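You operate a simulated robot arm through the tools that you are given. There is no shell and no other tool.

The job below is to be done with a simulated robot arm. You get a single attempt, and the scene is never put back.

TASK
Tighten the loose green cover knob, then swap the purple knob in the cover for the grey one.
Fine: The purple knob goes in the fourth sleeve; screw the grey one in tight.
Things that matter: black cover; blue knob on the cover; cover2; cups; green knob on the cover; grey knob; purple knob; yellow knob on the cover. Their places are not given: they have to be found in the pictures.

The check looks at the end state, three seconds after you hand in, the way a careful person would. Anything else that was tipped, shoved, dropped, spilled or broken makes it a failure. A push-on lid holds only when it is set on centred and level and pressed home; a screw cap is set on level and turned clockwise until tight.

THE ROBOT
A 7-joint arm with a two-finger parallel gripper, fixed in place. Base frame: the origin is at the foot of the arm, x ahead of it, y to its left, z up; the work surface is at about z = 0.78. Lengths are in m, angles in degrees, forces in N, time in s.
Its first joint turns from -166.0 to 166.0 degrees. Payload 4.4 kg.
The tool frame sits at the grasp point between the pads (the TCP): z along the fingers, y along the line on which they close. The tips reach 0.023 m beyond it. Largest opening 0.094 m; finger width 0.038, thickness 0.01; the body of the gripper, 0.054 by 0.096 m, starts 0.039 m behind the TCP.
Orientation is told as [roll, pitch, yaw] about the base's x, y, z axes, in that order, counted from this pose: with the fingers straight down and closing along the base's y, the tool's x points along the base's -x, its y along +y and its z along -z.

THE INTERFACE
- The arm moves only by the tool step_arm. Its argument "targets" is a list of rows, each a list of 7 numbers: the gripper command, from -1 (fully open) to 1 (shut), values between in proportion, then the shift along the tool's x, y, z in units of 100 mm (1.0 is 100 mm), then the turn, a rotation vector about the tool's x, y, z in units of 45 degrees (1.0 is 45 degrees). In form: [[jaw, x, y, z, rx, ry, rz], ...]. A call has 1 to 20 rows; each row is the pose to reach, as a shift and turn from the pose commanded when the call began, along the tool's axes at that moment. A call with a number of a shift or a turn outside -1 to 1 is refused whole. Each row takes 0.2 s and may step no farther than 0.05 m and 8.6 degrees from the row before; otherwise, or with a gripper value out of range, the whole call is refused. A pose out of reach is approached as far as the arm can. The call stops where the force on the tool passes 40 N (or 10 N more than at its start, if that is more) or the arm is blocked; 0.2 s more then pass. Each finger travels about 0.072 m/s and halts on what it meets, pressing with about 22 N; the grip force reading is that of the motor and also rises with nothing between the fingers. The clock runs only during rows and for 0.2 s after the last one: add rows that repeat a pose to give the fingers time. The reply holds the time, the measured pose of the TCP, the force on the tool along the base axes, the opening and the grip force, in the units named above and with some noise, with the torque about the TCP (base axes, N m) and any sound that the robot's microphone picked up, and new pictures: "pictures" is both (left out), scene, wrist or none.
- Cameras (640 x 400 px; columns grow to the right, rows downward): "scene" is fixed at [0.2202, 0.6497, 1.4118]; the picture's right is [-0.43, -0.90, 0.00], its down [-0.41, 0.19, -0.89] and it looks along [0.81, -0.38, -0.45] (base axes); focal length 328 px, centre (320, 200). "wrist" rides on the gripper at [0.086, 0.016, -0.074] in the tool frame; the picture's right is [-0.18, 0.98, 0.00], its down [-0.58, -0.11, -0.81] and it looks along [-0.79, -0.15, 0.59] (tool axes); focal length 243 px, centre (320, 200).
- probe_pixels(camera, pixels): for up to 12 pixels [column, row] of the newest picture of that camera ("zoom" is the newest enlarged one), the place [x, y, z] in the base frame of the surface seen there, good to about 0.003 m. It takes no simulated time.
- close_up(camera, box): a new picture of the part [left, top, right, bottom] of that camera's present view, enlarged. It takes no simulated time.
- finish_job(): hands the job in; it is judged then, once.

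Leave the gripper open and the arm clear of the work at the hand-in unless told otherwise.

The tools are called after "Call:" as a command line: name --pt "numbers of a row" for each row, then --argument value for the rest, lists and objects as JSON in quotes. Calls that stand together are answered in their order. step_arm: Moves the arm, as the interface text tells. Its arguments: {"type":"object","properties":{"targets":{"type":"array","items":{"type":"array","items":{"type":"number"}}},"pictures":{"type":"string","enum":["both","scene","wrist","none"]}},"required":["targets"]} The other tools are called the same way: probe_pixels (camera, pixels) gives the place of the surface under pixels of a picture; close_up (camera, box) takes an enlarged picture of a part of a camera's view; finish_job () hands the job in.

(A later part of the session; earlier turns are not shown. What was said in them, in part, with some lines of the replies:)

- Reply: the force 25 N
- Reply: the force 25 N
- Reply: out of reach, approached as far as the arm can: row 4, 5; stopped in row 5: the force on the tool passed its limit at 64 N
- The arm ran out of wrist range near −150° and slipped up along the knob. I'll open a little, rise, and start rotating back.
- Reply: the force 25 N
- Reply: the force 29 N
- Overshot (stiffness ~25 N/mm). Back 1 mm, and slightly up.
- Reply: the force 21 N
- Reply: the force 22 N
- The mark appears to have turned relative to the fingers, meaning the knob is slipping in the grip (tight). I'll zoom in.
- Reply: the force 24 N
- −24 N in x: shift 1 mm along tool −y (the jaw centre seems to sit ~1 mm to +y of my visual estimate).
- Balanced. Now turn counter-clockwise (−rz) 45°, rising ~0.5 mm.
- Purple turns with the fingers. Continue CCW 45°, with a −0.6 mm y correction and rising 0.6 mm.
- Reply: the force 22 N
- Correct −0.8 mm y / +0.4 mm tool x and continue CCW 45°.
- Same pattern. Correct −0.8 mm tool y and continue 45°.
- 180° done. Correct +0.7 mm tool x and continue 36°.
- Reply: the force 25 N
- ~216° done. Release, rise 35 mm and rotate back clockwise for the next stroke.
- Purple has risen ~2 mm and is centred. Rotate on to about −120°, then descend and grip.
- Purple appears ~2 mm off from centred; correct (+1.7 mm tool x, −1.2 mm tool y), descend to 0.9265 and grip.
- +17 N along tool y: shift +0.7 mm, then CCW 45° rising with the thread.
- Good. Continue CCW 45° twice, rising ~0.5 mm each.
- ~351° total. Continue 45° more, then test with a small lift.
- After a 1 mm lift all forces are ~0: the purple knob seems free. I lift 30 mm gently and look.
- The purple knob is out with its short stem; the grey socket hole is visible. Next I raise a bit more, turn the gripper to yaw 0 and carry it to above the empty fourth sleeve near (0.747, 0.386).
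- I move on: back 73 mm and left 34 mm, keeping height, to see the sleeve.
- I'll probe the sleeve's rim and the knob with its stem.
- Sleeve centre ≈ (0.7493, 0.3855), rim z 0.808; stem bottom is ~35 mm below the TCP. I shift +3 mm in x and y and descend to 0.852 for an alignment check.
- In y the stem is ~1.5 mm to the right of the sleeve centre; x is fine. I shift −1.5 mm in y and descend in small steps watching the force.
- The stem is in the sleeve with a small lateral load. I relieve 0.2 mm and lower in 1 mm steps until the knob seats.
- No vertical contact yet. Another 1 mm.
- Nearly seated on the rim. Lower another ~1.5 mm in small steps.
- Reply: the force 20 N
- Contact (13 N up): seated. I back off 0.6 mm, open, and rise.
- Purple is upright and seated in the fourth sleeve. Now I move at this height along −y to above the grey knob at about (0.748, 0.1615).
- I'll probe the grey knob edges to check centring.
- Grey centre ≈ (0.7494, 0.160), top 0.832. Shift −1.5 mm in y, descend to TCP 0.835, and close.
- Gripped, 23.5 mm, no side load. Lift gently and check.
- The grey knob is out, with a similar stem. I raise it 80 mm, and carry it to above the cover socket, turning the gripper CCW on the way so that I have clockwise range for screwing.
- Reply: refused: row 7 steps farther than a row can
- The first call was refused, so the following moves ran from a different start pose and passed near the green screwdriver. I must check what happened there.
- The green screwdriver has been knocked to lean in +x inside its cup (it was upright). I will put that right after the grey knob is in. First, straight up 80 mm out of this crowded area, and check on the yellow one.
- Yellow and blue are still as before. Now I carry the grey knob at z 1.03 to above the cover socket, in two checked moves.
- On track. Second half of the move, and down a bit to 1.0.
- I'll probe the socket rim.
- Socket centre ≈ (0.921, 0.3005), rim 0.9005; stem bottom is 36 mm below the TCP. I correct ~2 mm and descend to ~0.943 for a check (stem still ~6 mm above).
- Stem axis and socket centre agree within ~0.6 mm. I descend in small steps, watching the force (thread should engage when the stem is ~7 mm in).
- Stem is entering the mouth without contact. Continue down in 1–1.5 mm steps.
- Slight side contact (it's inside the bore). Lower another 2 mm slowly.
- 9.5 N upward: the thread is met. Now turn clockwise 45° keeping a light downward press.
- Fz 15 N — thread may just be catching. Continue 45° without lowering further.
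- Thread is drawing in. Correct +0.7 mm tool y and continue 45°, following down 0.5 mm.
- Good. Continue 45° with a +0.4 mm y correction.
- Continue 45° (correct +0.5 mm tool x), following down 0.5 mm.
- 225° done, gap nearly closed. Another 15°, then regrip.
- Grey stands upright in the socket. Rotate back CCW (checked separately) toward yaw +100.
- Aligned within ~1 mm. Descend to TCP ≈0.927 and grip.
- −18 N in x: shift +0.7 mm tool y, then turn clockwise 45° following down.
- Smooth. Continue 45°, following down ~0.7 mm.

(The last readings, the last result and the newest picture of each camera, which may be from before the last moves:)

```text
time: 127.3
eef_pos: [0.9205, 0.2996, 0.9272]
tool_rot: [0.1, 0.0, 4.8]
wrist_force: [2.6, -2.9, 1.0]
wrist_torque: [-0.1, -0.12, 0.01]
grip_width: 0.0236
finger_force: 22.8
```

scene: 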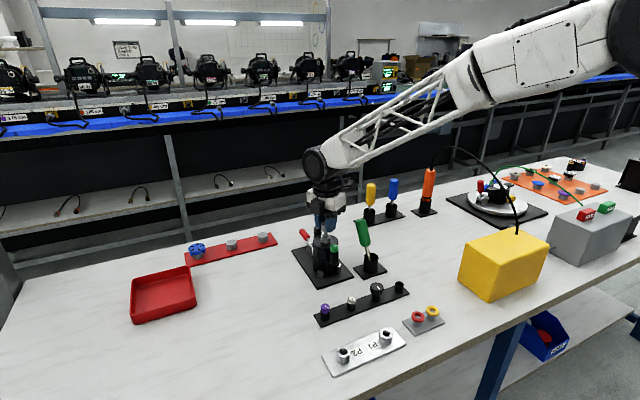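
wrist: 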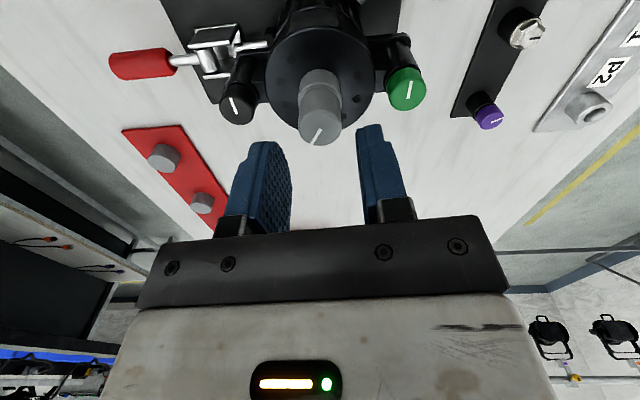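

Total ~330°. Continue 45° and watch for torque.

Call:
step_arm --pt "1 0 0 0 0 0 0.17" --pt "1 0 0 0.001 0 0 0.34" --pt "1 0 0 0.002 0 0 0.51" --pt "1 0 0 0.003 0 0 0.68" --pt "1 0 0 0.003 0 0 0.84" --pt "1 0 0 0.004 0 0 1.0" --pt "1 0 0 0.004 0 0 1.0" --pictures "wrist"

Call:
close_up --camera "wrist" --box '[270, 80, 370, 200]'

```text
time: 128.9
eef_pos: [0.9203, 0.3, 0.9245]
tool_rot: [0.0, 0.1, -40.2]
wrist_force: [-0.3, -0.3, 2.8]
wrist_torque: [0.05, 0.02, 0.24]
grip_width: 0.0236
finger_force: 22.1
```

wrist: 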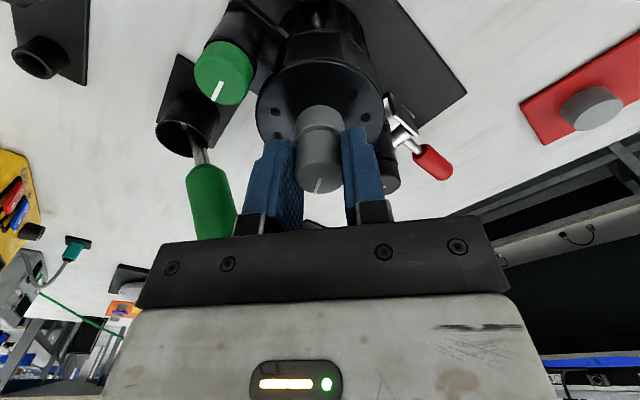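

```text
3.33 times, centred on (320, 140) of wrist
```

zoom: 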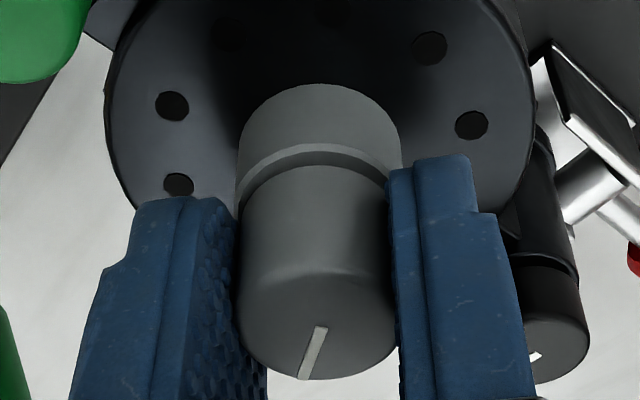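

Torque 0.24 N·m — it's seating. Push another 25° for certainty.

Call:
step_arm --pt "1 0 0 0 0 0 0.17" --pt "1 0 0 0 0 0 0.34" --pt "1 0 0 0 0 0 0.55" --pictures "wrist"

Call:
close_up --camera "wrist" --box '[270, 80, 370, 200]'

```text
refused: row 3 steps farther than a row can; nothing moved
```

```text
3.33 times, centred on (320, 140) of wrist
```

zoom: 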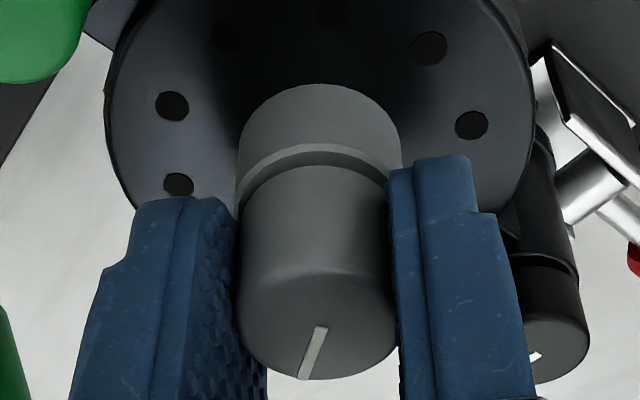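

That step was too large and refused; redo with smaller rows.

Call:
step_arm --pt "1 0 0 0 0 0 0.17" --pt "1 0 0 0 0 0 0.34" --pt "1 0 0 0 0 0 0.5" --pt "1 0 0 0 0 0 0.66" --pictures "wrist"

Call:
close_up --camera "wrist" --box '[270, 80, 370, 200]'

```text
time: 129.9
eef_pos: [0.92, 0.2992, 0.9267]
tool_rot: [-0.1, 0.0, -70.0]
wrist_force: [-1.6, -2.2, 0.6]
wrist_torque: [-0.04, 0.04, 0.3]
grip_width: 0.0238
finger_force: 22.2
```

wrist: 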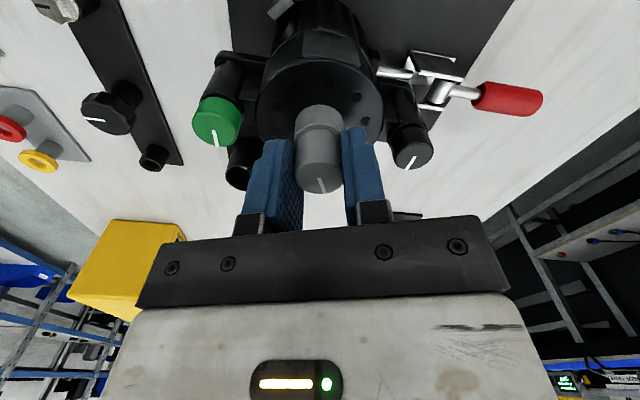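

```text
3.33 times, centred on (320, 140) of wrist
```

zoom: 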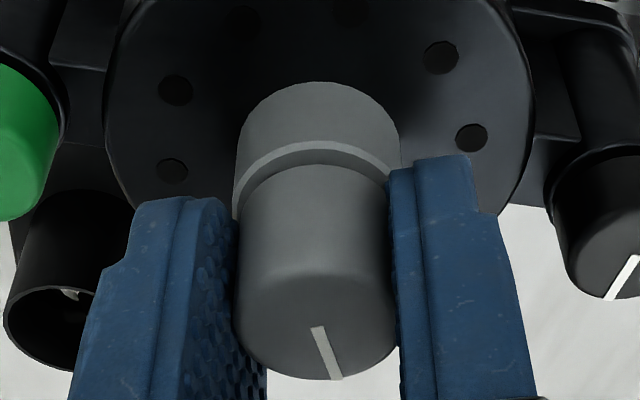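

The fingers now slide around the grey knob at 0.30 N·m: it is tight. Release and rise 90 mm.

Call:
step_arm --pt "0.3 0 0 0 0 0 0" --pt "0.2 0 0 0 0 0 0" --pt "0.2 0 0 -0.2 0 0 0" --pt "0.2 0 0 -0.5 0 0 0" --pt "0.2 0 0 -0.9 0 0 0" --pt "0.2 0 0 -0.9 0 0 0" --pictures "both"

Call:
close_up --camera "scene" --box '[290, 180, 410, 290]'

Call:
close_up --camera "wrist" --box '[180, 0, 440, 200]'

```text
time: 131.3
eef_pos: [0.9211, 0.2996, 1.0166]
tool_rot: [-0.1, 0.0, -69.8]
wrist_force: [-0.4, -0.1, 0.4]
wrist_torque: [-0.02, 0.0, 0.0]
grip_width: 0.0377
finger_force: 0.0
```

scene: 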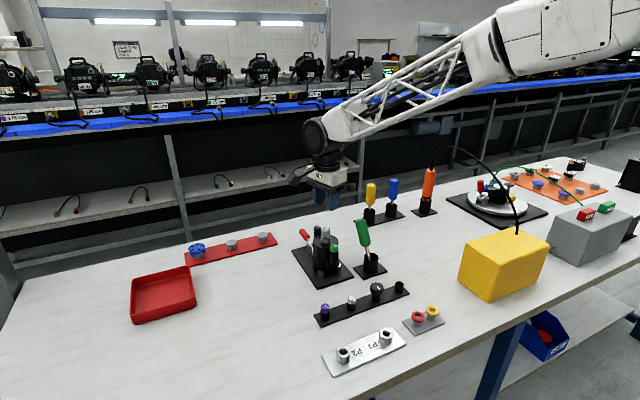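
wrist: 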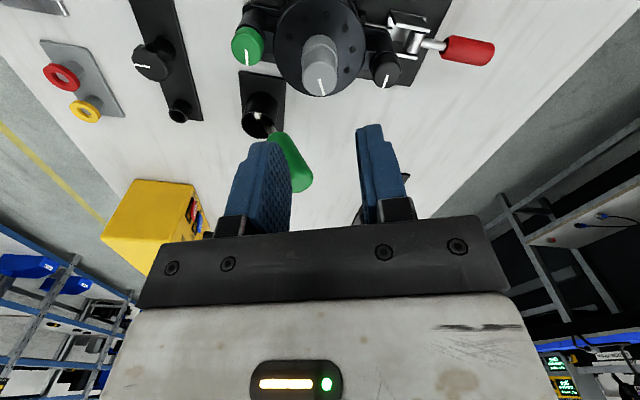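

```text
3.64 times, centred on (350, 235) of scene
```

zoom: 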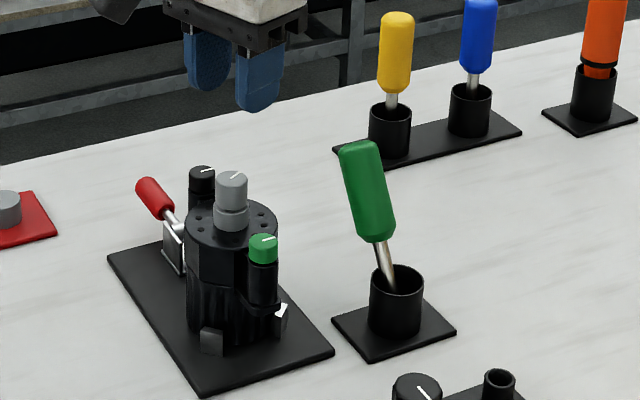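

```text
2.00 times, centred on (310, 100) of wrist
```

zoom: 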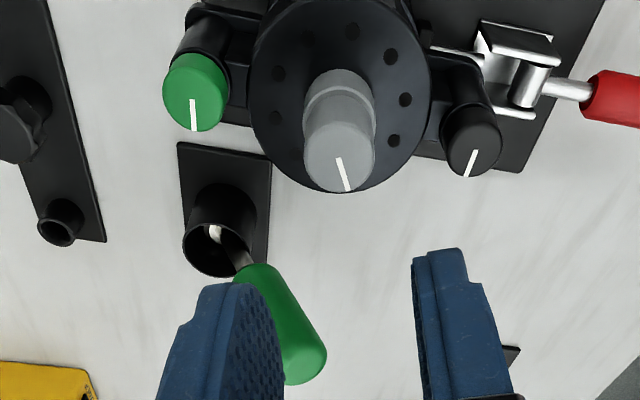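

Cover work is done: grey, green and black seated. Now I'll put right the green screwdriver that I knocked. First turn the gripper back to yaw 0 while rising to 1.05.

Call:
step_arm --pt "-0.3 0 0 -0.2 0 0 0" --pt "-0.6 0 0 -0.35 0 0 -0.17" --pt "-1 0 0 -0.35 0 0 -0.34" --pt "-1 0 0 -0.35 0 0 -0.51" --pt "-1 0 0 -0.35 0 0 -0.68" --pt "-1 0 0 -0.35 0 0 -0.84" --pt "-1 0 0 -0.35 0 0 -1.0" --pt "-1 0 0 -0.35 0 0 -1.0" --pictures "none"

```text
time: 133.1
eef_pos: [0.9199, 0.2994, 1.0512]
tool_rot: [-0.1, 0.1, -24.8]
wrist_force: [-0.6, 0.3, -0.5]
wrist_torque: [0.04, 0.02, 0.0]
grip_width: 0.0941
finger_force: 0.1
```

Now to yaw 0 and part of the way toward the screwdriver, at z 1.05.

Call:
step_arm --pt "-1 0.12 -0.22 0 0 0 -0.14" --pt "-1 0.24 -0.44 0 0 0 -0.28" --pt "-1 0.36 -0.66 0 0 0 -0.42" --pt "-1 0.475 -0.88 0 0 0 -0.551" --pt "-1 0.475 -0.88 0 0 0 -0.551" --pictures "none"

```text
time: 134.3
eef_pos: [0.8394, 0.2413, 1.0504]
tool_rot: [0.0, 0.0, 0.1]
wrist_force: [-0.9, -1.8, 0.0]
wrist_torque: [-0.02, -0.01, -0.03]
grip_width: 0.0938
finger_force: 0.0
```

Next, move to (0.80, 0.19, 1.05) and take pictures of the screwdriver.

Call:
step_arm --pt "-1 0.2 -0.25 0 0 0 0" --pt "-1 0.4 -0.5 0 0 0 0" --pt "-1 0.4 -0.5 0 0 0 0" --pictures "both"

Call:
close_up --camera "wrist" --box '[250, 20, 410, 200]'

Call:
close_up --camera "scene" --box '[340, 200, 410, 290]'

```text
time: 135.1
eef_pos: [0.7988, 0.19, 1.0514]
tool_rot: [0.0, 0.1, 0.0]
wrist_force: [-0.2, 0.5, -0.1]
wrist_torque: [0.01, 0.01, 0.02]
grip_width: 0.0941
finger_force: 0.0
```

scene: 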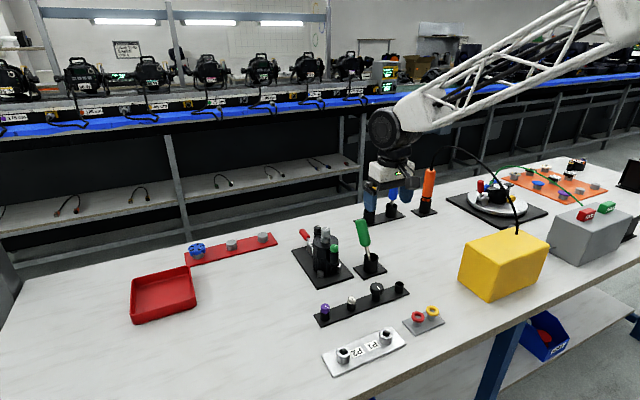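
wrist: 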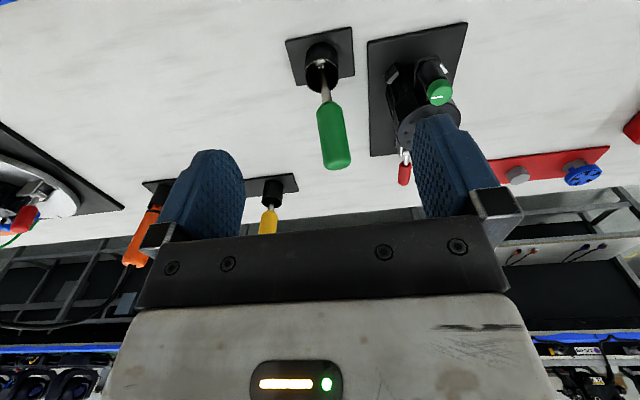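

```text
2.22 times, centred on (330, 110) of wrist
```

zoom: 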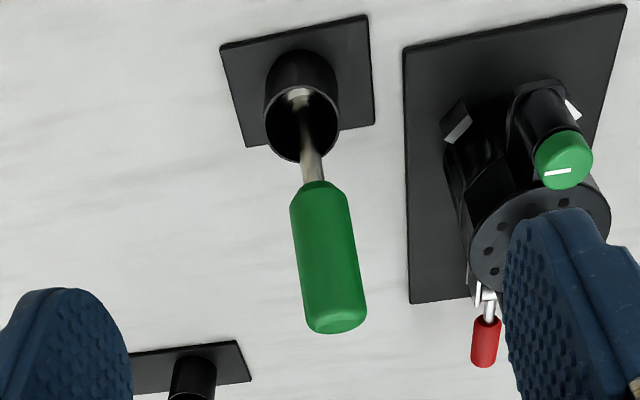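

```text
4.44 times, centred on (375, 245) of scene
```

zoom: 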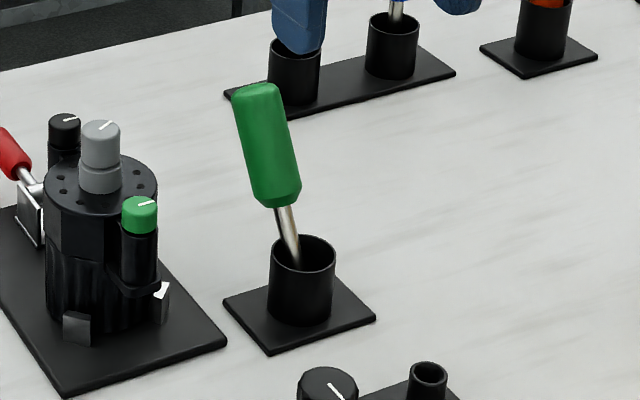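

I'll probe the screwdriver's handle, shaft and cup rim.

Call:
probe_pixels --camera "wrist" --pixels '[[330, 106], [333, 130], [337, 155], [338, 165], [325, 85], [320, 63], [305, 72], [338, 74], [321, 91], [321, 58], [320, 140], [347, 138]]'

Call:
probe_pixels --camera "zoom" --pixels '[[258, 92], [268, 140], [275, 190], [290, 225], [303, 238], [272, 255], [335, 255], [303, 270], [302, 310], [250, 115], [292, 130], [298, 345]]'

```text
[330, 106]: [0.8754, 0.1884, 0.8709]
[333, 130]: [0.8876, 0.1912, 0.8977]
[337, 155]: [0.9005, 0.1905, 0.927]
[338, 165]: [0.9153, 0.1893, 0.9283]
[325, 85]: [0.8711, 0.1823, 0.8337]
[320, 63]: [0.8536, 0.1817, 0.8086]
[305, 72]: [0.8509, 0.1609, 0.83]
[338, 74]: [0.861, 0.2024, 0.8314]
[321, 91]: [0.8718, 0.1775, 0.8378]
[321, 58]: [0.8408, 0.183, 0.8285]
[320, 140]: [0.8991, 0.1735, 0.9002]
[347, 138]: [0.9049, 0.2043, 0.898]
```

```text
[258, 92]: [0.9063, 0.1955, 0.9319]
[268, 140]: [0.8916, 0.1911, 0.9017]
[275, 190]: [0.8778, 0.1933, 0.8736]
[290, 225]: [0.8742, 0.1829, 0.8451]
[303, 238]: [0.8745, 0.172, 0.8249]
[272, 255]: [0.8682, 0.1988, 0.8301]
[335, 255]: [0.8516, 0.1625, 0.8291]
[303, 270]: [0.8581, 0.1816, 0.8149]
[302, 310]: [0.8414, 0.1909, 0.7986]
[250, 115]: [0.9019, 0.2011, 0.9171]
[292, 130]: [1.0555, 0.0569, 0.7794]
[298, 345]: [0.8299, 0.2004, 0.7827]
```

The screwdriver leans ~24° toward +x (and ~4° to +y) in its cup (cup centre ≈ (0.857, 0.182), rim 0.83). Plan: straddle the handle with the fingers closing along y, grip it, then pitch the gripper −24° while moving so the tip stays in the cup, lower, and release upright. First I move above the handle.

Call:
step_arm --pt "-0.5 -0.3 0 0 0 0 0" --pt "-0.5 -0.6 0 0 0 0 0" --pt "-0.5 -0.95 0 0 0 0 0" --pt "-0.5 -0.95 0 0 0 0 0" --pictures "wrist"

Call:
close_up --camera "wrist" --box '[250, 0, 410, 180]'

```text
time: 136.1
eef_pos: [0.8976, 0.1896, 1.0508]
tool_rot: [0.0, 0.0, 0.1]
wrist_force: [-0.2, 0.2, 0.0]
wrist_torque: [0.01, -0.04, 0.02]
grip_width: 0.0705
finger_force: 0.1
```

wrist: 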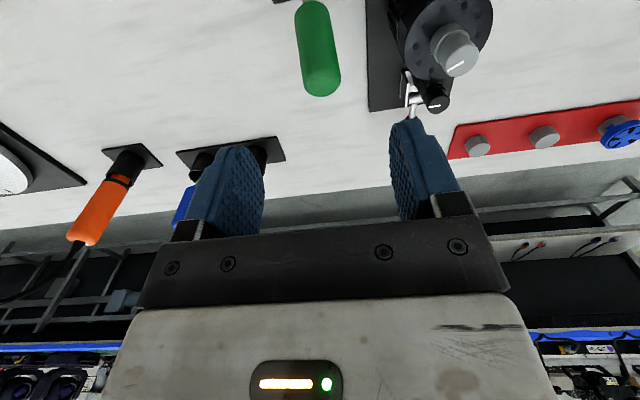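

```text
2.22 times, centred on (330, 90) of wrist
```

zoom: 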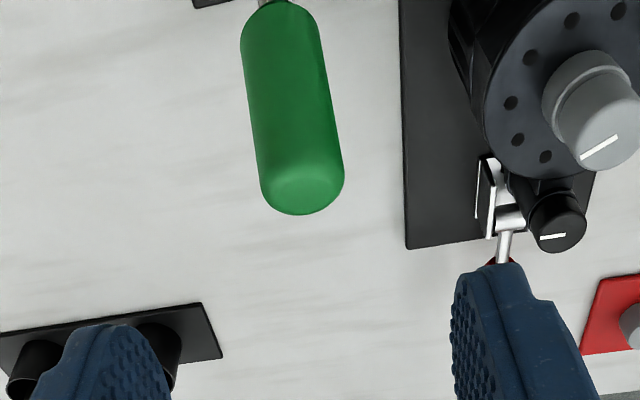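

I probe the handle's outline from here.

Call:
probe_pixels --camera "zoom" --pixels '[[302, 190], [302, 210], [264, 180], [340, 172], [285, 100], [250, 100], [322, 90], [278, 40], [244, 50], [314, 45]]'

```text
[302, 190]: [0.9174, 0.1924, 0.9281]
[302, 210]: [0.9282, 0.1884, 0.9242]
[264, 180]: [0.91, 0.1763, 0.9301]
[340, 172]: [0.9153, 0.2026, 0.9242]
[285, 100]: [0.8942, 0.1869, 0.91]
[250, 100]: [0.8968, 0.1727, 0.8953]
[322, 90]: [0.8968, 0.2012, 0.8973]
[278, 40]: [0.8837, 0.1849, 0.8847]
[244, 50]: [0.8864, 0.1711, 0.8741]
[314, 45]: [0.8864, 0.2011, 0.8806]
```

Handle axis is at about (0.905, 0.188) at z 0.908. I descend in two moves straddling it.

Call:
step_arm --pt "-0.5 -0.09 -0.015 0.2 0 0 0" --pt "-0.5 -0.09 -0.015 0.5 0 0 0" --pt "-0.5 -0.09 -0.015 0.8 0 0 0" --pt "-0.5 -0.09 -0.015 0.8 0 0 0" --pictures "both"

```text
time: 137.1
eef_pos: [0.9051, 0.1886, 0.9717]
tool_rot: [0.0, 0.0, 0.0]
wrist_force: [-0.1, 0.0, 0.3]
wrist_torque: [-0.01, -0.02, 0.03]
grip_width: 0.0705
finger_force: 0.1
```

scene: 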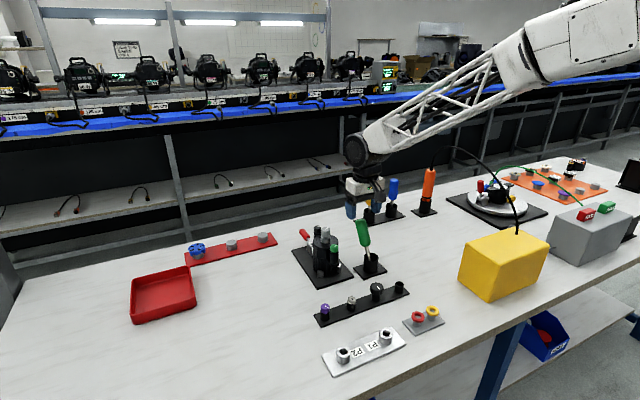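
wrist: 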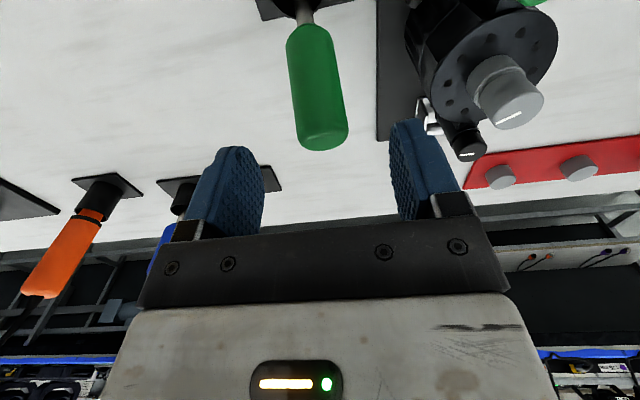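

The handle is between the fingers. Down another 62 mm to TCP ≈0.909 and close.

Call:
step_arm --pt "-0.5 0 0 0.2 0 0 0" --pt "-0.5 0 0 0.42 0 0 0" --pt "-0.5 0 0 0.62 0 0 0" --pt "-0.5 0 0 0.62 0 0 0" --pictures "wrist"

```text
time: 138.1
eef_pos: [0.903, 0.1889, 0.91]
tool_rot: [0.0, 0.0, 0.1]
wrist_force: [-0.1, -0.1, -0.1]
wrist_torque: [-0.01, 0.0, -0.03]
grip_width: 0.0701
finger_force: 0.2
```

wrist: 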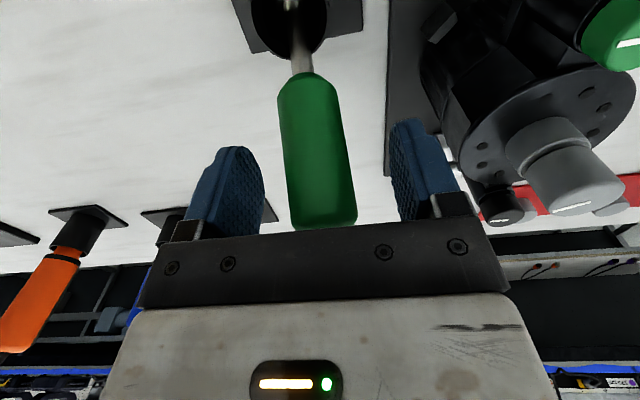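

No contact so far. Close the fingers on the handle.

Call:
step_arm --pt "-0.1 0 0 0 0 0 0" --pt "0.2 0 0 0 0 0 0" --pt "0.5 0 0 0 0 0 0" --pt "1 0 0 0 0 0 0" --pt "1 0 0 0 0 0 0" --pictures "wrist"

```text
time: 139.3
eef_pos: [0.904, 0.1879, 0.9097]
tool_rot: [0.0, 0.0, -0.1]
wrist_force: [-0.7, -8.3, 0.5]
wrist_torque: [-1.03, -0.04, 0.4]
grip_width: 0.034
finger_force: 22.0
```

wrist: 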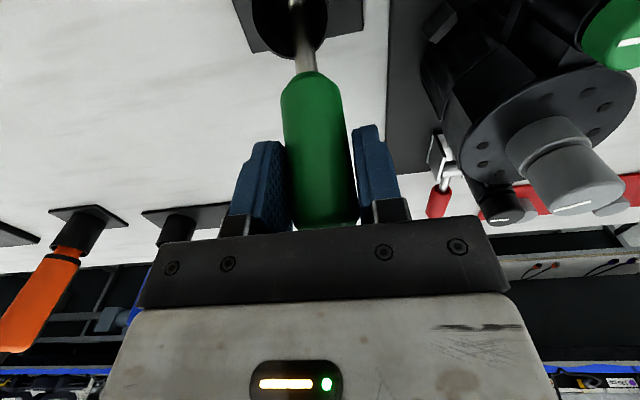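

Gripped (34 mm) with some twist because of the lean. Lift 10 mm and re-read.

Call:
step_arm --pt "1 0 0 -0.05 0 0 0" --pt "1 0 -0.02 -0.1 0 0 0" --pt "1 0 -0.03 -0.15 0 0 0" --pt "1 0 -0.03 -0.15 0 0 0" --pictures "both"

Call:
close_up --camera "scene" --box '[330, 190, 420, 290]'

Call:
close_up --camera "wrist" --box '[220, 0, 420, 240]'

```text
time: 140.3
eef_pos: [0.904, 0.1852, 0.9257]
tool_rot: [0.0, 0.0, 0.0]
wrist_force: [1.5, -6.5, 0.8]
wrist_torque: [-0.62, -0.12, 0.31]
grip_width: 0.0327
finger_force: 22.3
```

scene: 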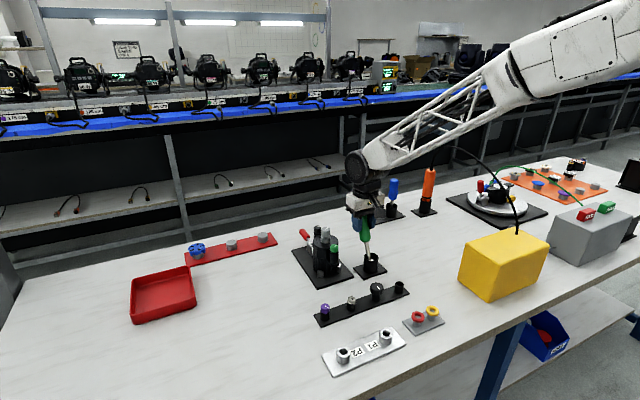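
wrist: 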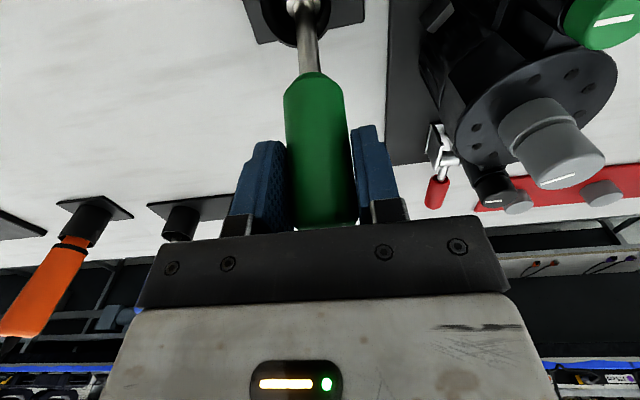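

```text
4.00 times, centred on (375, 240) of scene
```

zoom: 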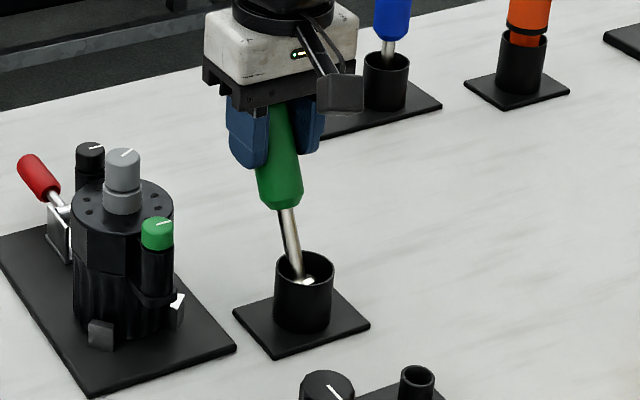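

```text
1.67 times, centred on (320, 120) of wrist
```

zoom: 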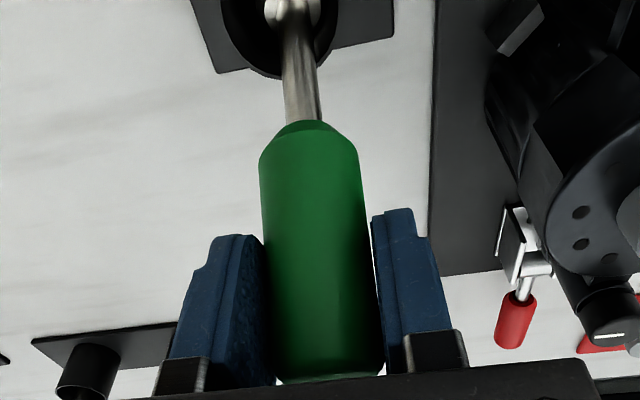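

The shaft has a wider foot, good for standing. Now pitch the tool −24° while moving to bring the handle upright over the cup centre, tip staying inside the cup.

Call:
step_arm --pt "1 0.09 -0.01 -0.01 0 -0.107 0" --pt "1 0.19 -0.02 -0.015 0 -0.213 0" --pt "1 0.28 -0.03 -0.02 0 -0.32 0" --pt "1 0.375 -0.035 -0.025 0 -0.427 0" --pt "1 0.47 -0.04 -0.03 0 -0.533 0" --pt "1 0.47 -0.04 -0.03 0 -0.533 0" --pictures "both"

Call:
close_up --camera "scene" --box '[330, 190, 420, 290]'

Call:
close_up --camera "wrist" --box '[220, 0, 420, 240]'

```text
time: 141.7
eef_pos: [0.8569, 0.1823, 0.9279]
tool_rot: [0.0, -24.0, 0.1]
wrist_force: [-0.6, -0.5, -0.8]
wrist_torque: [0.04, 0.03, 0.0]
grip_width: 0.0324
finger_force: 21.8
```

scene: 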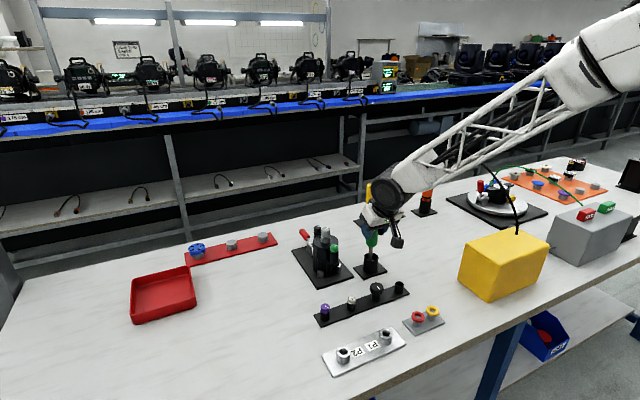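
wrist: 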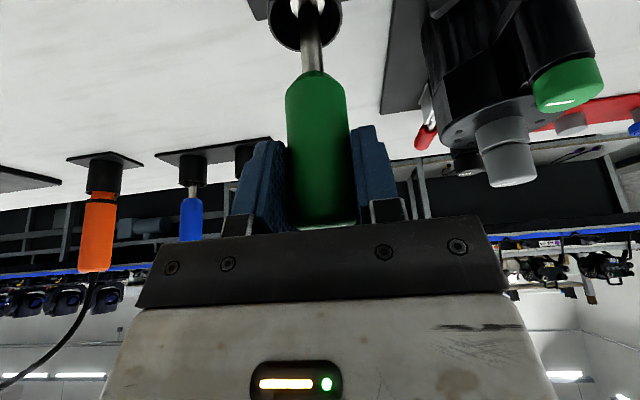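

```text
4.00 times, centred on (375, 240) of scene
```

zoom: 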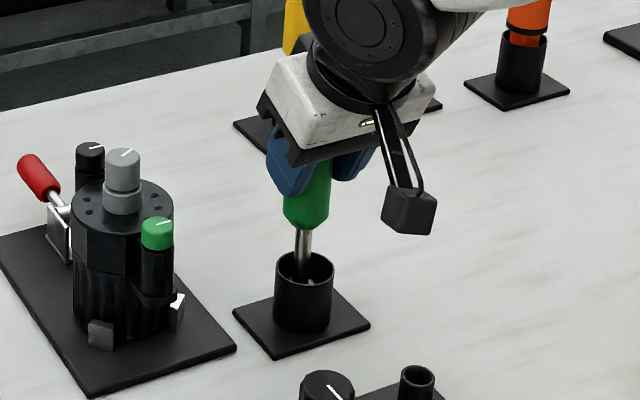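

```text
1.67 times, centred on (320, 120) of wrist
```

zoom: 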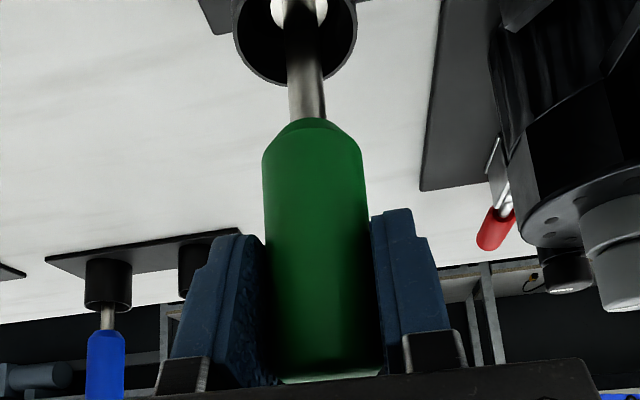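

All forces are ~0, tip free, the handle looks vertical. I verify with probes along the handle and shaft, and the cup rim.

Call:
probe_pixels --camera "wrist" --pixels '[[313, 90], [315, 115], [317, 140], [319, 165], [321, 190], [312, 62], [310, 45], [272, 30], [339, 30], [306, 50], [305, 8], [301, 8]]'

Call:
probe_pixels --camera "scene" --pixels '[[372, 235], [372, 240], [372, 245], [371, 249], [370.5, 255], [370.5, 253], [363, 257], [379, 257], [377, 236], [367, 238]]'

```text
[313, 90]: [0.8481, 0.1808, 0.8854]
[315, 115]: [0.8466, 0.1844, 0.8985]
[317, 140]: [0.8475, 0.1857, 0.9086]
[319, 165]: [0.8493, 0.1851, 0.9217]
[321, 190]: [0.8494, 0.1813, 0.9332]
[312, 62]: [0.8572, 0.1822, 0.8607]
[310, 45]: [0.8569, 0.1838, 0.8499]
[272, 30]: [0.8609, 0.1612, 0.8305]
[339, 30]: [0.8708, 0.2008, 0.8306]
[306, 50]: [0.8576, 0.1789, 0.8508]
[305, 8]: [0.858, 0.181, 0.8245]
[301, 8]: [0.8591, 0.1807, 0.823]
```

```text
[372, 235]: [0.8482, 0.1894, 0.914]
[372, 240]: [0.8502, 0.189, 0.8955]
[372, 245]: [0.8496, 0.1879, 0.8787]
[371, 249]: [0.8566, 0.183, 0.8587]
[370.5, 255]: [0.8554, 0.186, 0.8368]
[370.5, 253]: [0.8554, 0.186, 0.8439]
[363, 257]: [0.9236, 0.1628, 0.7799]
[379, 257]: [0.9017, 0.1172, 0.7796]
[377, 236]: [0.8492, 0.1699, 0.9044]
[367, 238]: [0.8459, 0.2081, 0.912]
```

Handle is vertical within ~1.5° and centred in the cup. Lower 4 mm straight down (combined tool x/z), checking force.

Call:
step_arm --pt "1 0.008 0 0.018 0 0 0" --pt "1 0.012 0 0.027 0 0 0" --pt "1 0.016 0 0.037 0 0 0" --pt "1 0.016 0 0.037 0 0 0" --pictures "none"

```text
time: 142.7
eef_pos: [0.857, 0.1823, 0.9224]
tool_rot: [0.0, -24.1, 0.0]
wrist_force: [0.5, -0.3, -0.4]
wrist_torque: [-0.02, 0.01, -0.01]
grip_width: 0.0324
finger_force: 22.0
```

No contact yet. Lower another 3 mm in 1 mm steps.

Call:
step_arm --pt "1 0.004 0 0.009 0 0 0" --pt "1 0.008 0 0.018 0 0 0" --pt "1 0.012 0 0.027 0 0 0" --pt "1 0.012 0 0.027 0 0 0" --pictures "none"

```text
time: 143.7
eef_pos: [0.8579, 0.1814, 0.9208]
tool_rot: [0.0, -24.0, -0.1]
wrist_force: [-0.5, -0.9, 0.4]
wrist_torque: [-0.01, -0.02, 0.02]
grip_width: 0.0322
finger_force: 21.7
```

Still free. 2 mm more in 0.5–1 mm steps.

Call:
step_arm --pt "1 0.003 0 0.007 0 0 0" --pt "1 0.006 0 0.013 0 0 0" --pt "1 0.008 0 0.018 0 0 0" --pt "1 0.008 0 0.018 0 0 0" --pictures "none"

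```text
time: 144.7
eef_pos: [0.8571, 0.1812, 0.9186]
tool_rot: [0.0, -24.0, 0.0]
wrist_force: [0.5, -0.1, -1.9]
wrist_torque: [0.02, 0.03, 0.01]
grip_width: 0.0325
finger_force: 21.8
```

Call:
step_arm --pt "1 0.003 0 0.007 0 0 0" --pt "1 0.006 0 0.013 0 0 0" --pt "1 0.008 0 0.018 0 0 0" --pt "1 0.008 0 0.018 0 0 0" --pictures "both"

Call:
close_up --camera "scene" --box '[340, 210, 410, 290]'

```text
time: 145.7
eef_pos: [0.8566, 0.181, 0.9175]
tool_rot: [0.0, -24.0, 0.0]
wrist_force: [-0.1, 0.6, -1.1]
wrist_torque: [-0.02, 0.01, -0.01]
grip_width: 0.0321
finger_force: 22.7
```

scene: 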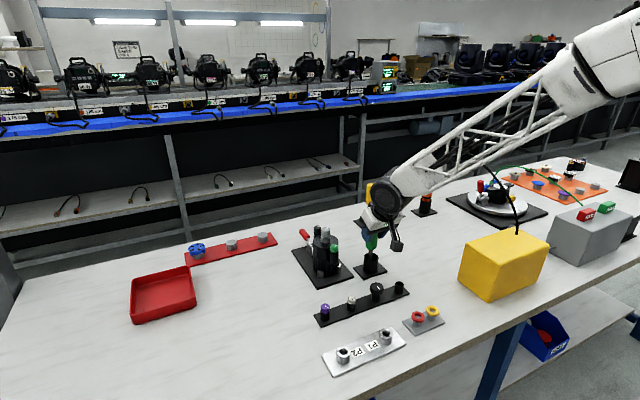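
wrist: 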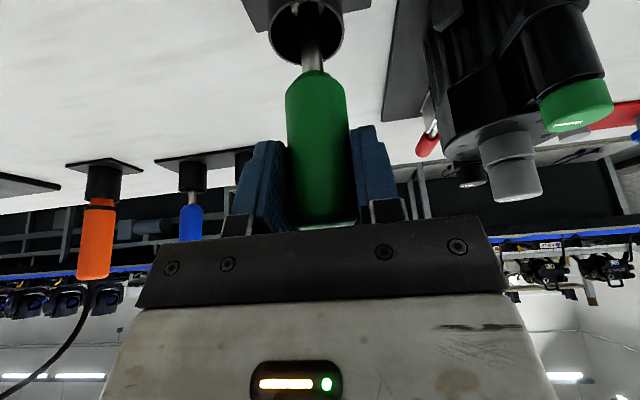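

```text
5.00 times, centred on (375, 250) of scene
```

zoom: 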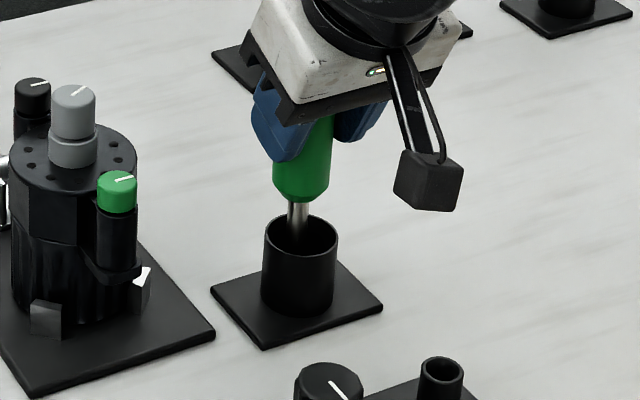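

By comparison with the first picture the handle bottom is within a couple of mm of its original height. Continue lowering in 0.5 mm rows.

Call:
step_arm --pt "1 0.002 0 0.005 0 0 0" --pt "1 0.004 0 0.009 0 0 0" --pt "1 0.006 0 0.013 0 0 0" --pt "1 0.006 0 0.013 0 0 0" --pictures "none"

Call:
step_arm --pt "1 0.002 0 0.005 0 0 0" --pt "1 0.004 0 0.009 0 0 0" --pt "1 0.004 0 0.009 0 0 0" --pictures "none"

```text
time: 146.7
eef_pos: [0.8571, 0.1815, 0.915]
tool_rot: [0.0, -24.0, 0.0]
wrist_force: [0.0, 0.0, -0.3]
wrist_torque: [0.02, 0.03, 0.0]
grip_width: 0.0322
finger_force: 21.9
```

```text
time: 147.5
eef_pos: [0.8587, 0.181, 0.9147]
tool_rot: [0.1, -24.0, 0.0]
wrist_force: [-1.7, -1.6, 5.1]
wrist_torque: [-0.14, 0.02, -0.02]
grip_width: 0.0324
finger_force: 21.7
```

Contact (5 N): the foot is on the cup's bottom. Before releasing, check the verticality closely.

Call:
close_up --camera "scene" --box '[355, 230, 390, 275]'

Call:
step_arm --pt "1 0 0 0 0 0 0" --pictures "wrist"

Call:
close_up --camera "wrist" --box '[260, 0, 380, 240]'

```text
8.89 times, centred on (372, 252) of scene
```

zoom: 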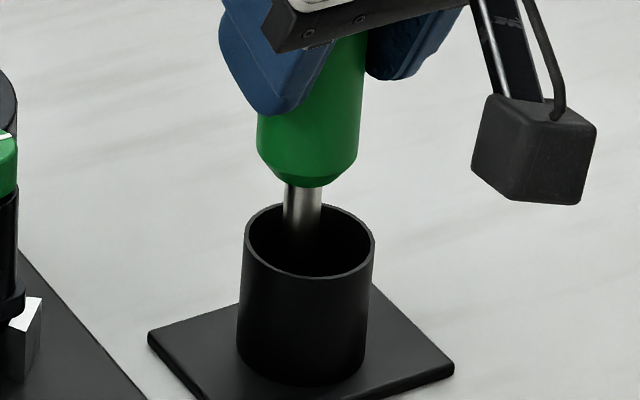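

```text
time: 147.9
eef_pos: [0.8582, 0.1823, 0.9145]
tool_rot: [-0.1, -24.0, 0.0]
wrist_force: [0.8, -0.6, 7.2]
wrist_torque: [-0.13, -0.15, 0.02]
grip_width: 0.0319
finger_force: 21.5
```

wrist: 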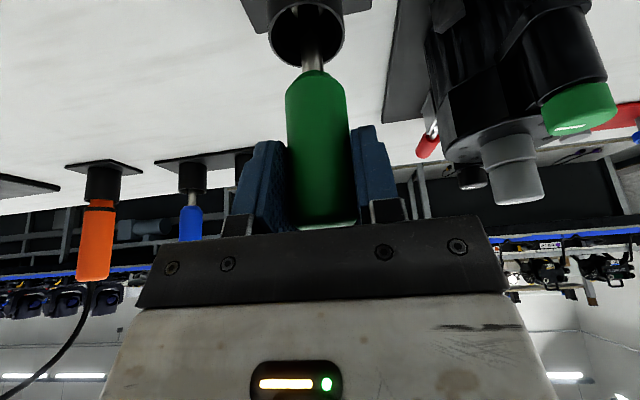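

```text
1.67 times, centred on (320, 120) of wrist
```

zoom: 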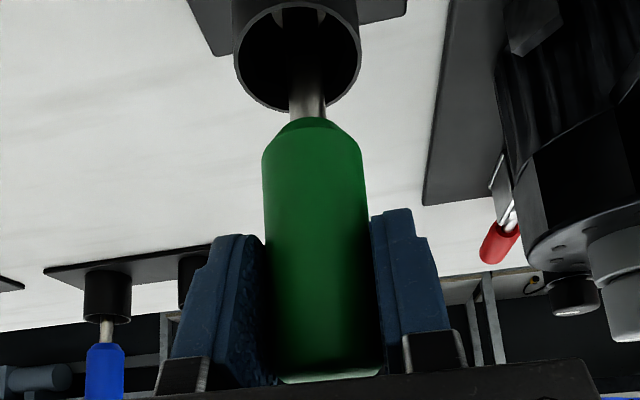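

Sideways verticality matches the cup walls. I probe many points to determine the pitch more precisely.

Call:
probe_pixels --camera "wrist" --pixels '[[314, 85], [315, 95], [315, 105], [316, 115], [317, 125], [317, 135], [318, 145], [319, 155], [320, 165], [320, 175], [321, 185], [321, 195]]'

Call:
probe_pixels --camera "scene" --pixels '[[371, 238], [371, 239], [371, 240], [371, 241], [371, 242], [371, 243], [371, 244], [371, 245], [371, 246], [370.5, 252], [370.5, 254], [370.5, 256]]'

```text
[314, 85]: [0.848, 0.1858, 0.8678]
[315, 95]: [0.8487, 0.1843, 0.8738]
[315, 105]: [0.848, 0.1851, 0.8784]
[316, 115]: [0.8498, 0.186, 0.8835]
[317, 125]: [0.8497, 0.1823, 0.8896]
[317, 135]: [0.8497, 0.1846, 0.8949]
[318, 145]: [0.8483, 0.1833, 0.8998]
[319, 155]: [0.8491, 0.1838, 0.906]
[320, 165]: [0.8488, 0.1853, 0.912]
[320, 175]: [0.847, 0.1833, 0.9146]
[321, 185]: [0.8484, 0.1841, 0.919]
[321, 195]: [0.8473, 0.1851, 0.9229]
```

```text
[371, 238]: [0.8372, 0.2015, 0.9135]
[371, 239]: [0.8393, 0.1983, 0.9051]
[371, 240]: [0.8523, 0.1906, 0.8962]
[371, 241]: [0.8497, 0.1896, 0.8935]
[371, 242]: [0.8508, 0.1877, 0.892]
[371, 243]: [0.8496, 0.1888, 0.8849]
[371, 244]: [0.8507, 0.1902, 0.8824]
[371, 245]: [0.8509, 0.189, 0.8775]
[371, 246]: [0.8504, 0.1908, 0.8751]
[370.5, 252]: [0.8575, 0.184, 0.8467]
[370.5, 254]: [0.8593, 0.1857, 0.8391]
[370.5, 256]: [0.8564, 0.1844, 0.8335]
```

The handle is vertical within ~1°. Ease the press by 0.3 mm, then open slowly without moving.

Call:
step_arm --pt "1 -0.001 0 -0.003 0 0 0" --pt "0.25 -0.001 0 -0.003 0 0 0" --pt "0.15 -0.001 0 -0.003 0 0 0" --pt "0.0 -0.001 0 -0.003 0 0 0" --pt "-0.3 -0.001 0 -0.003 0 0 0" --pt "-0.5 -0.001 0 -0.003 0 0 0" --pt "-0.5 -0.001 0 -0.003 0 0 0" --pictures "both"

Call:
close_up --camera "scene" --box '[340, 210, 410, 290]'

```text
time: 149.5
eef_pos: [0.8579, 0.1817, 0.9136]
tool_rot: [0.0, -24.0, -0.1]
wrist_force: [0.0, 0.2, 0.3]
wrist_torque: [0.02, 0.03, 0.01]
grip_width: 0.0703
finger_force: 0.0
```

scene: 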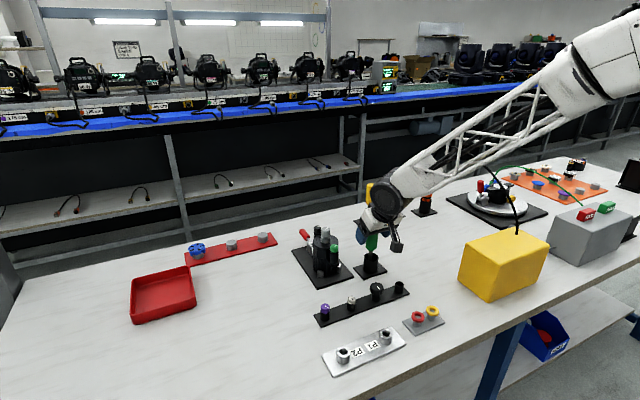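
wrist: 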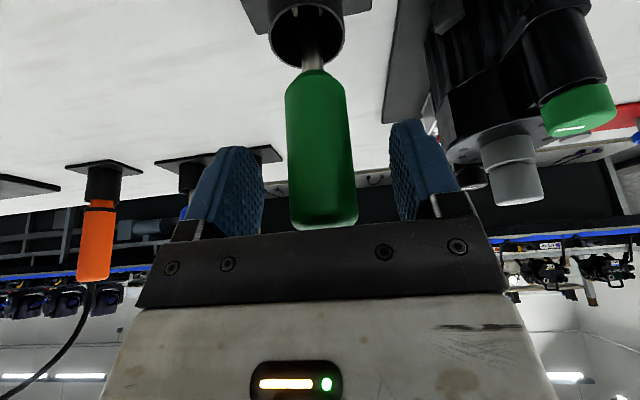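

```text
5.00 times, centred on (375, 250) of scene
```

zoom: 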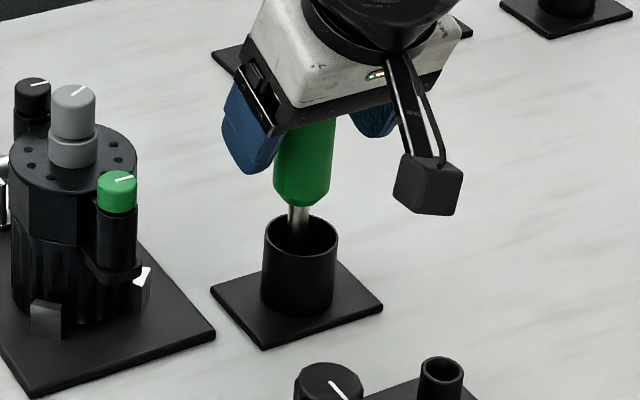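

It stands on its own. Retreat along the tool axis slowly, 100 mm.

Call:
step_arm --pt "-0.5 0 0 -0.1 0 0 0" --pt "-0.5 0 0 -0.25 0 0 0" --pt "-0.5 0 0 -0.5 0 0 0" --pt "-0.5 0 0 -0.75 0 0 0" --pt "-0.5 0 0 -1.0 0 0 0" --pt "-0.5 0 0 -1.0 0 0 0" --pictures "both"

Call:
close_up --camera "scene" --box '[330, 200, 420, 300]'

```text
time: 150.9
eef_pos: [0.8176, 0.1813, 1.0061]
tool_rot: [0.0, -23.8, -0.1]
wrist_force: [-1.1, 0.2, -0.5]
wrist_torque: [0.01, -0.03, -0.02]
grip_width: 0.0706
finger_force: 0.1
```

scene: 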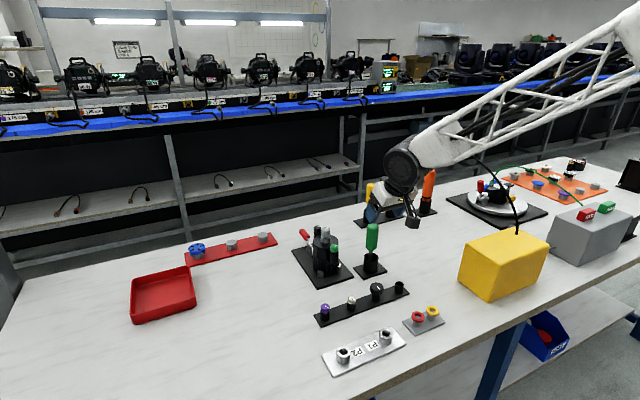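
wrist: 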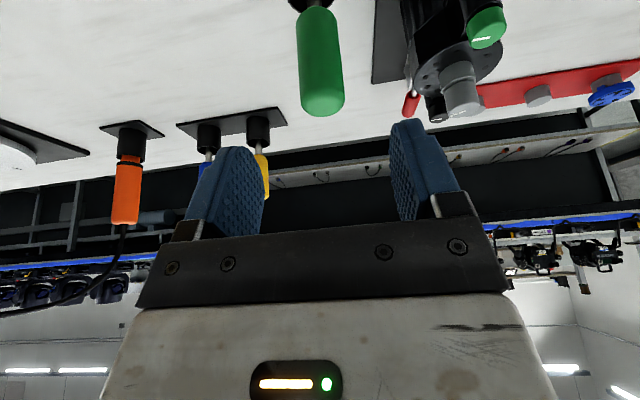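

```text
4.00 times, centred on (375, 250) of scene
```

zoom: 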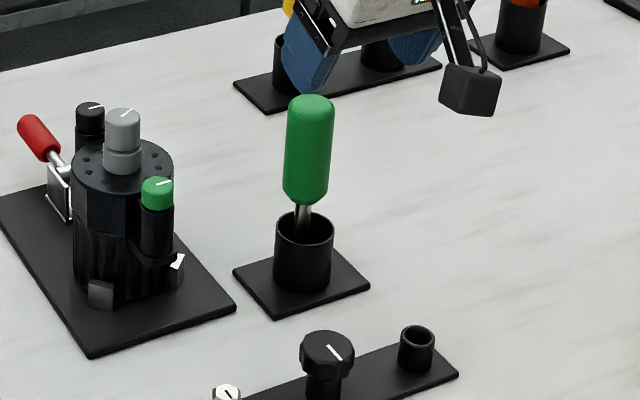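

The green screwdriver stands upright in its cup again. Now I rise, level the tool and open fully to clear the work.

Call:
step_arm --pt "-0.5 -0.08 0 -0.2 0 0 0" --pt "-0.7 -0.16 0 -0.4 0 0.13 0" --pt "-1 -0.24 0 -0.6 0 0.26 0" --pt "-1 -0.3 0 -0.75 0 0.4 0" --pt "-1 -0.36 0 -0.9 0 0.533 0" --pt "-1 -0.36 0 -0.9 0 0.533 0" --pictures "none"

```text
time: 152.3
eef_pos: [0.8129, 0.1829, 1.1025]
tool_rot: [0.1, 0.1, -0.1]
wrist_force: [-0.3, -0.3, -0.1]
wrist_torque: [0.0, -0.04, -0.02]
grip_width: 0.0938
finger_force: 0.0
```

Now back toward the starting place.

Call:
step_arm --pt "-1 0.3 0.2 -0.2 0 0 0" --pt "-1 0.6 0.4 -0.4 0 0 0" --pt "-1 0.9 0.6 -0.6 0 0 0" --pt "-1 1.0 0.8 -0.8 0 0 0" --pt "-1 1.0 0.8 -0.8 0 0 0" --pictures "both"

Call:
close_up --camera "scene" --box '[280, 210, 420, 330]'

Call:
close_up --camera "scene" --box '[295, 222, 355, 282]'

Call:
close_up --camera "scene" --box '[340, 160, 450, 230]'

Call:
close_up --camera "scene" --box '[310, 270, 415, 330]'

```text
time: 153.5
eef_pos: [0.7111, 0.2609, 1.1799]
tool_rot: [0.0, 0.1, 0.0]
wrist_force: [-0.3, -0.3, -0.9]
wrist_torque: [0.02, -0.01, -0.03]
grip_width: 0.0942
finger_force: 0.1
```

scene: 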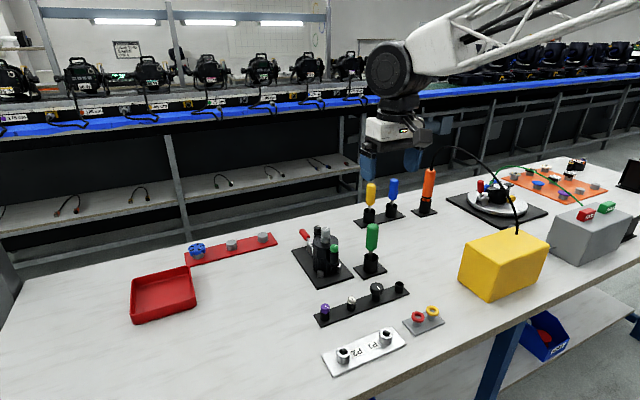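
wrist: 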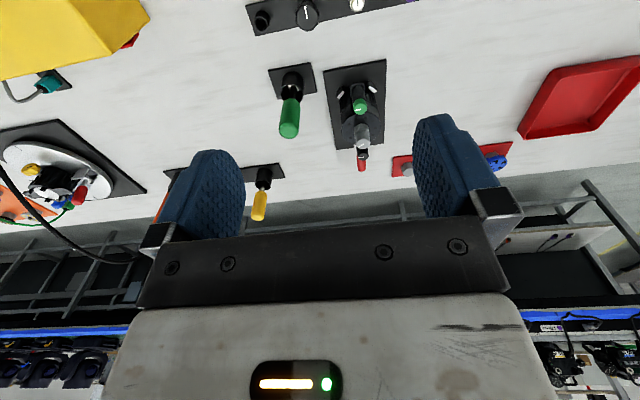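

```text
3.33 times, centred on (350, 270) of scene
```

zoom: 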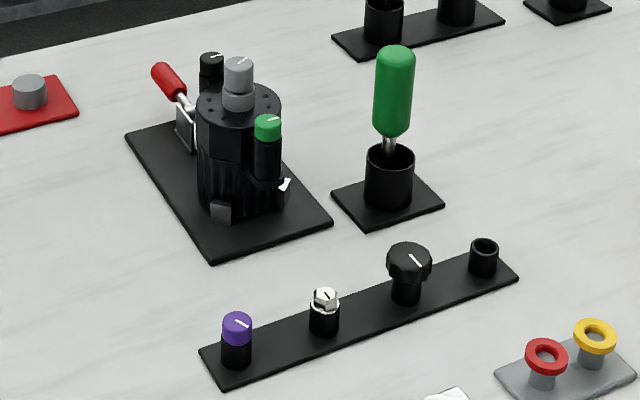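

```text
6.67 times, centred on (325, 252) of scene
```

zoom: 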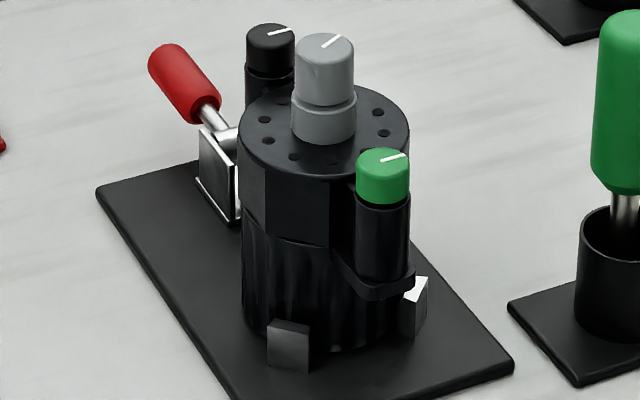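

```text
5.71 times, centred on (395, 195) of scene
```

zoom: 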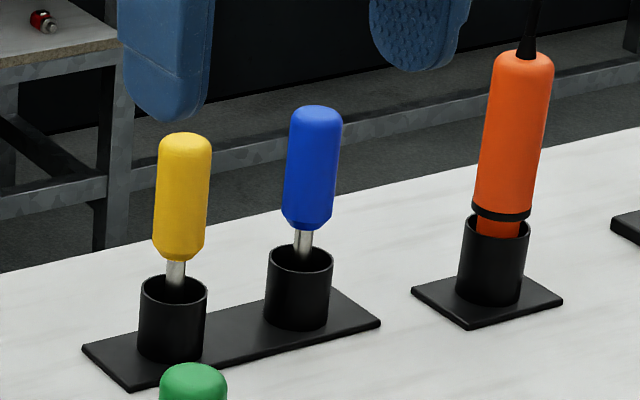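

```text
6.10 times, centred on (362, 300) of scene
```

zoom: 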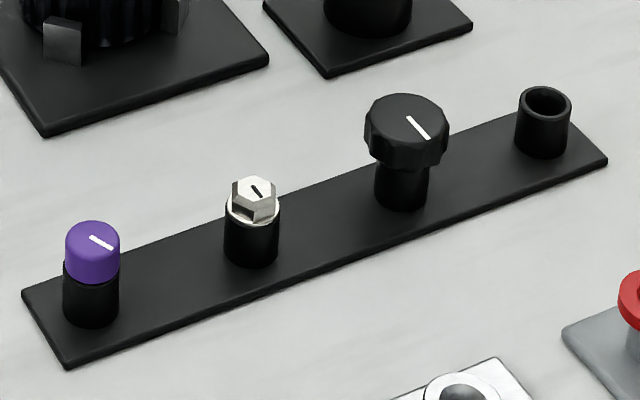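

All knobs are where they should be:
- Purple is in the fourth sleeve.
- Grey is tight in the cover.
- Green is tight on its pod.

The green screwdriver is upright again, and yellow, blue and orange match the first picture. The gripper is open and clear of the work, so I hand in.

Call:
finish_job

```text
The job is handed in.
```

The knob work is done and handed in, but I knocked the green screwdriver while carrying the grey knob and had to set it upright again.

- **Green cover knob:** tight. I turned it clockwise about one full turn, until the fingers slid around it at 0.25 N·m.
- **Purple knob:** unscrewed from the cover and seated upright in the fourth sleeve, which was the empty one at the far end of the strip.
- **Grey knob:** screwed into the cover until the fingers slid around it at 0.30 N·m.
- **Green screwdriver:** one move was refused and the next two ran from the wrong position, leaving it leaning about 24° in its cup. I gripped it, stood it back up near the middle of the cup and released it. In the last picture it stands within a few millimetres of where it was, and its cup had not moved.

In the last pictures, the yellow, blue and orange tools look unchanged. The arm was clear with the gripper open at hand-in. The result of the check has not been reported to me.
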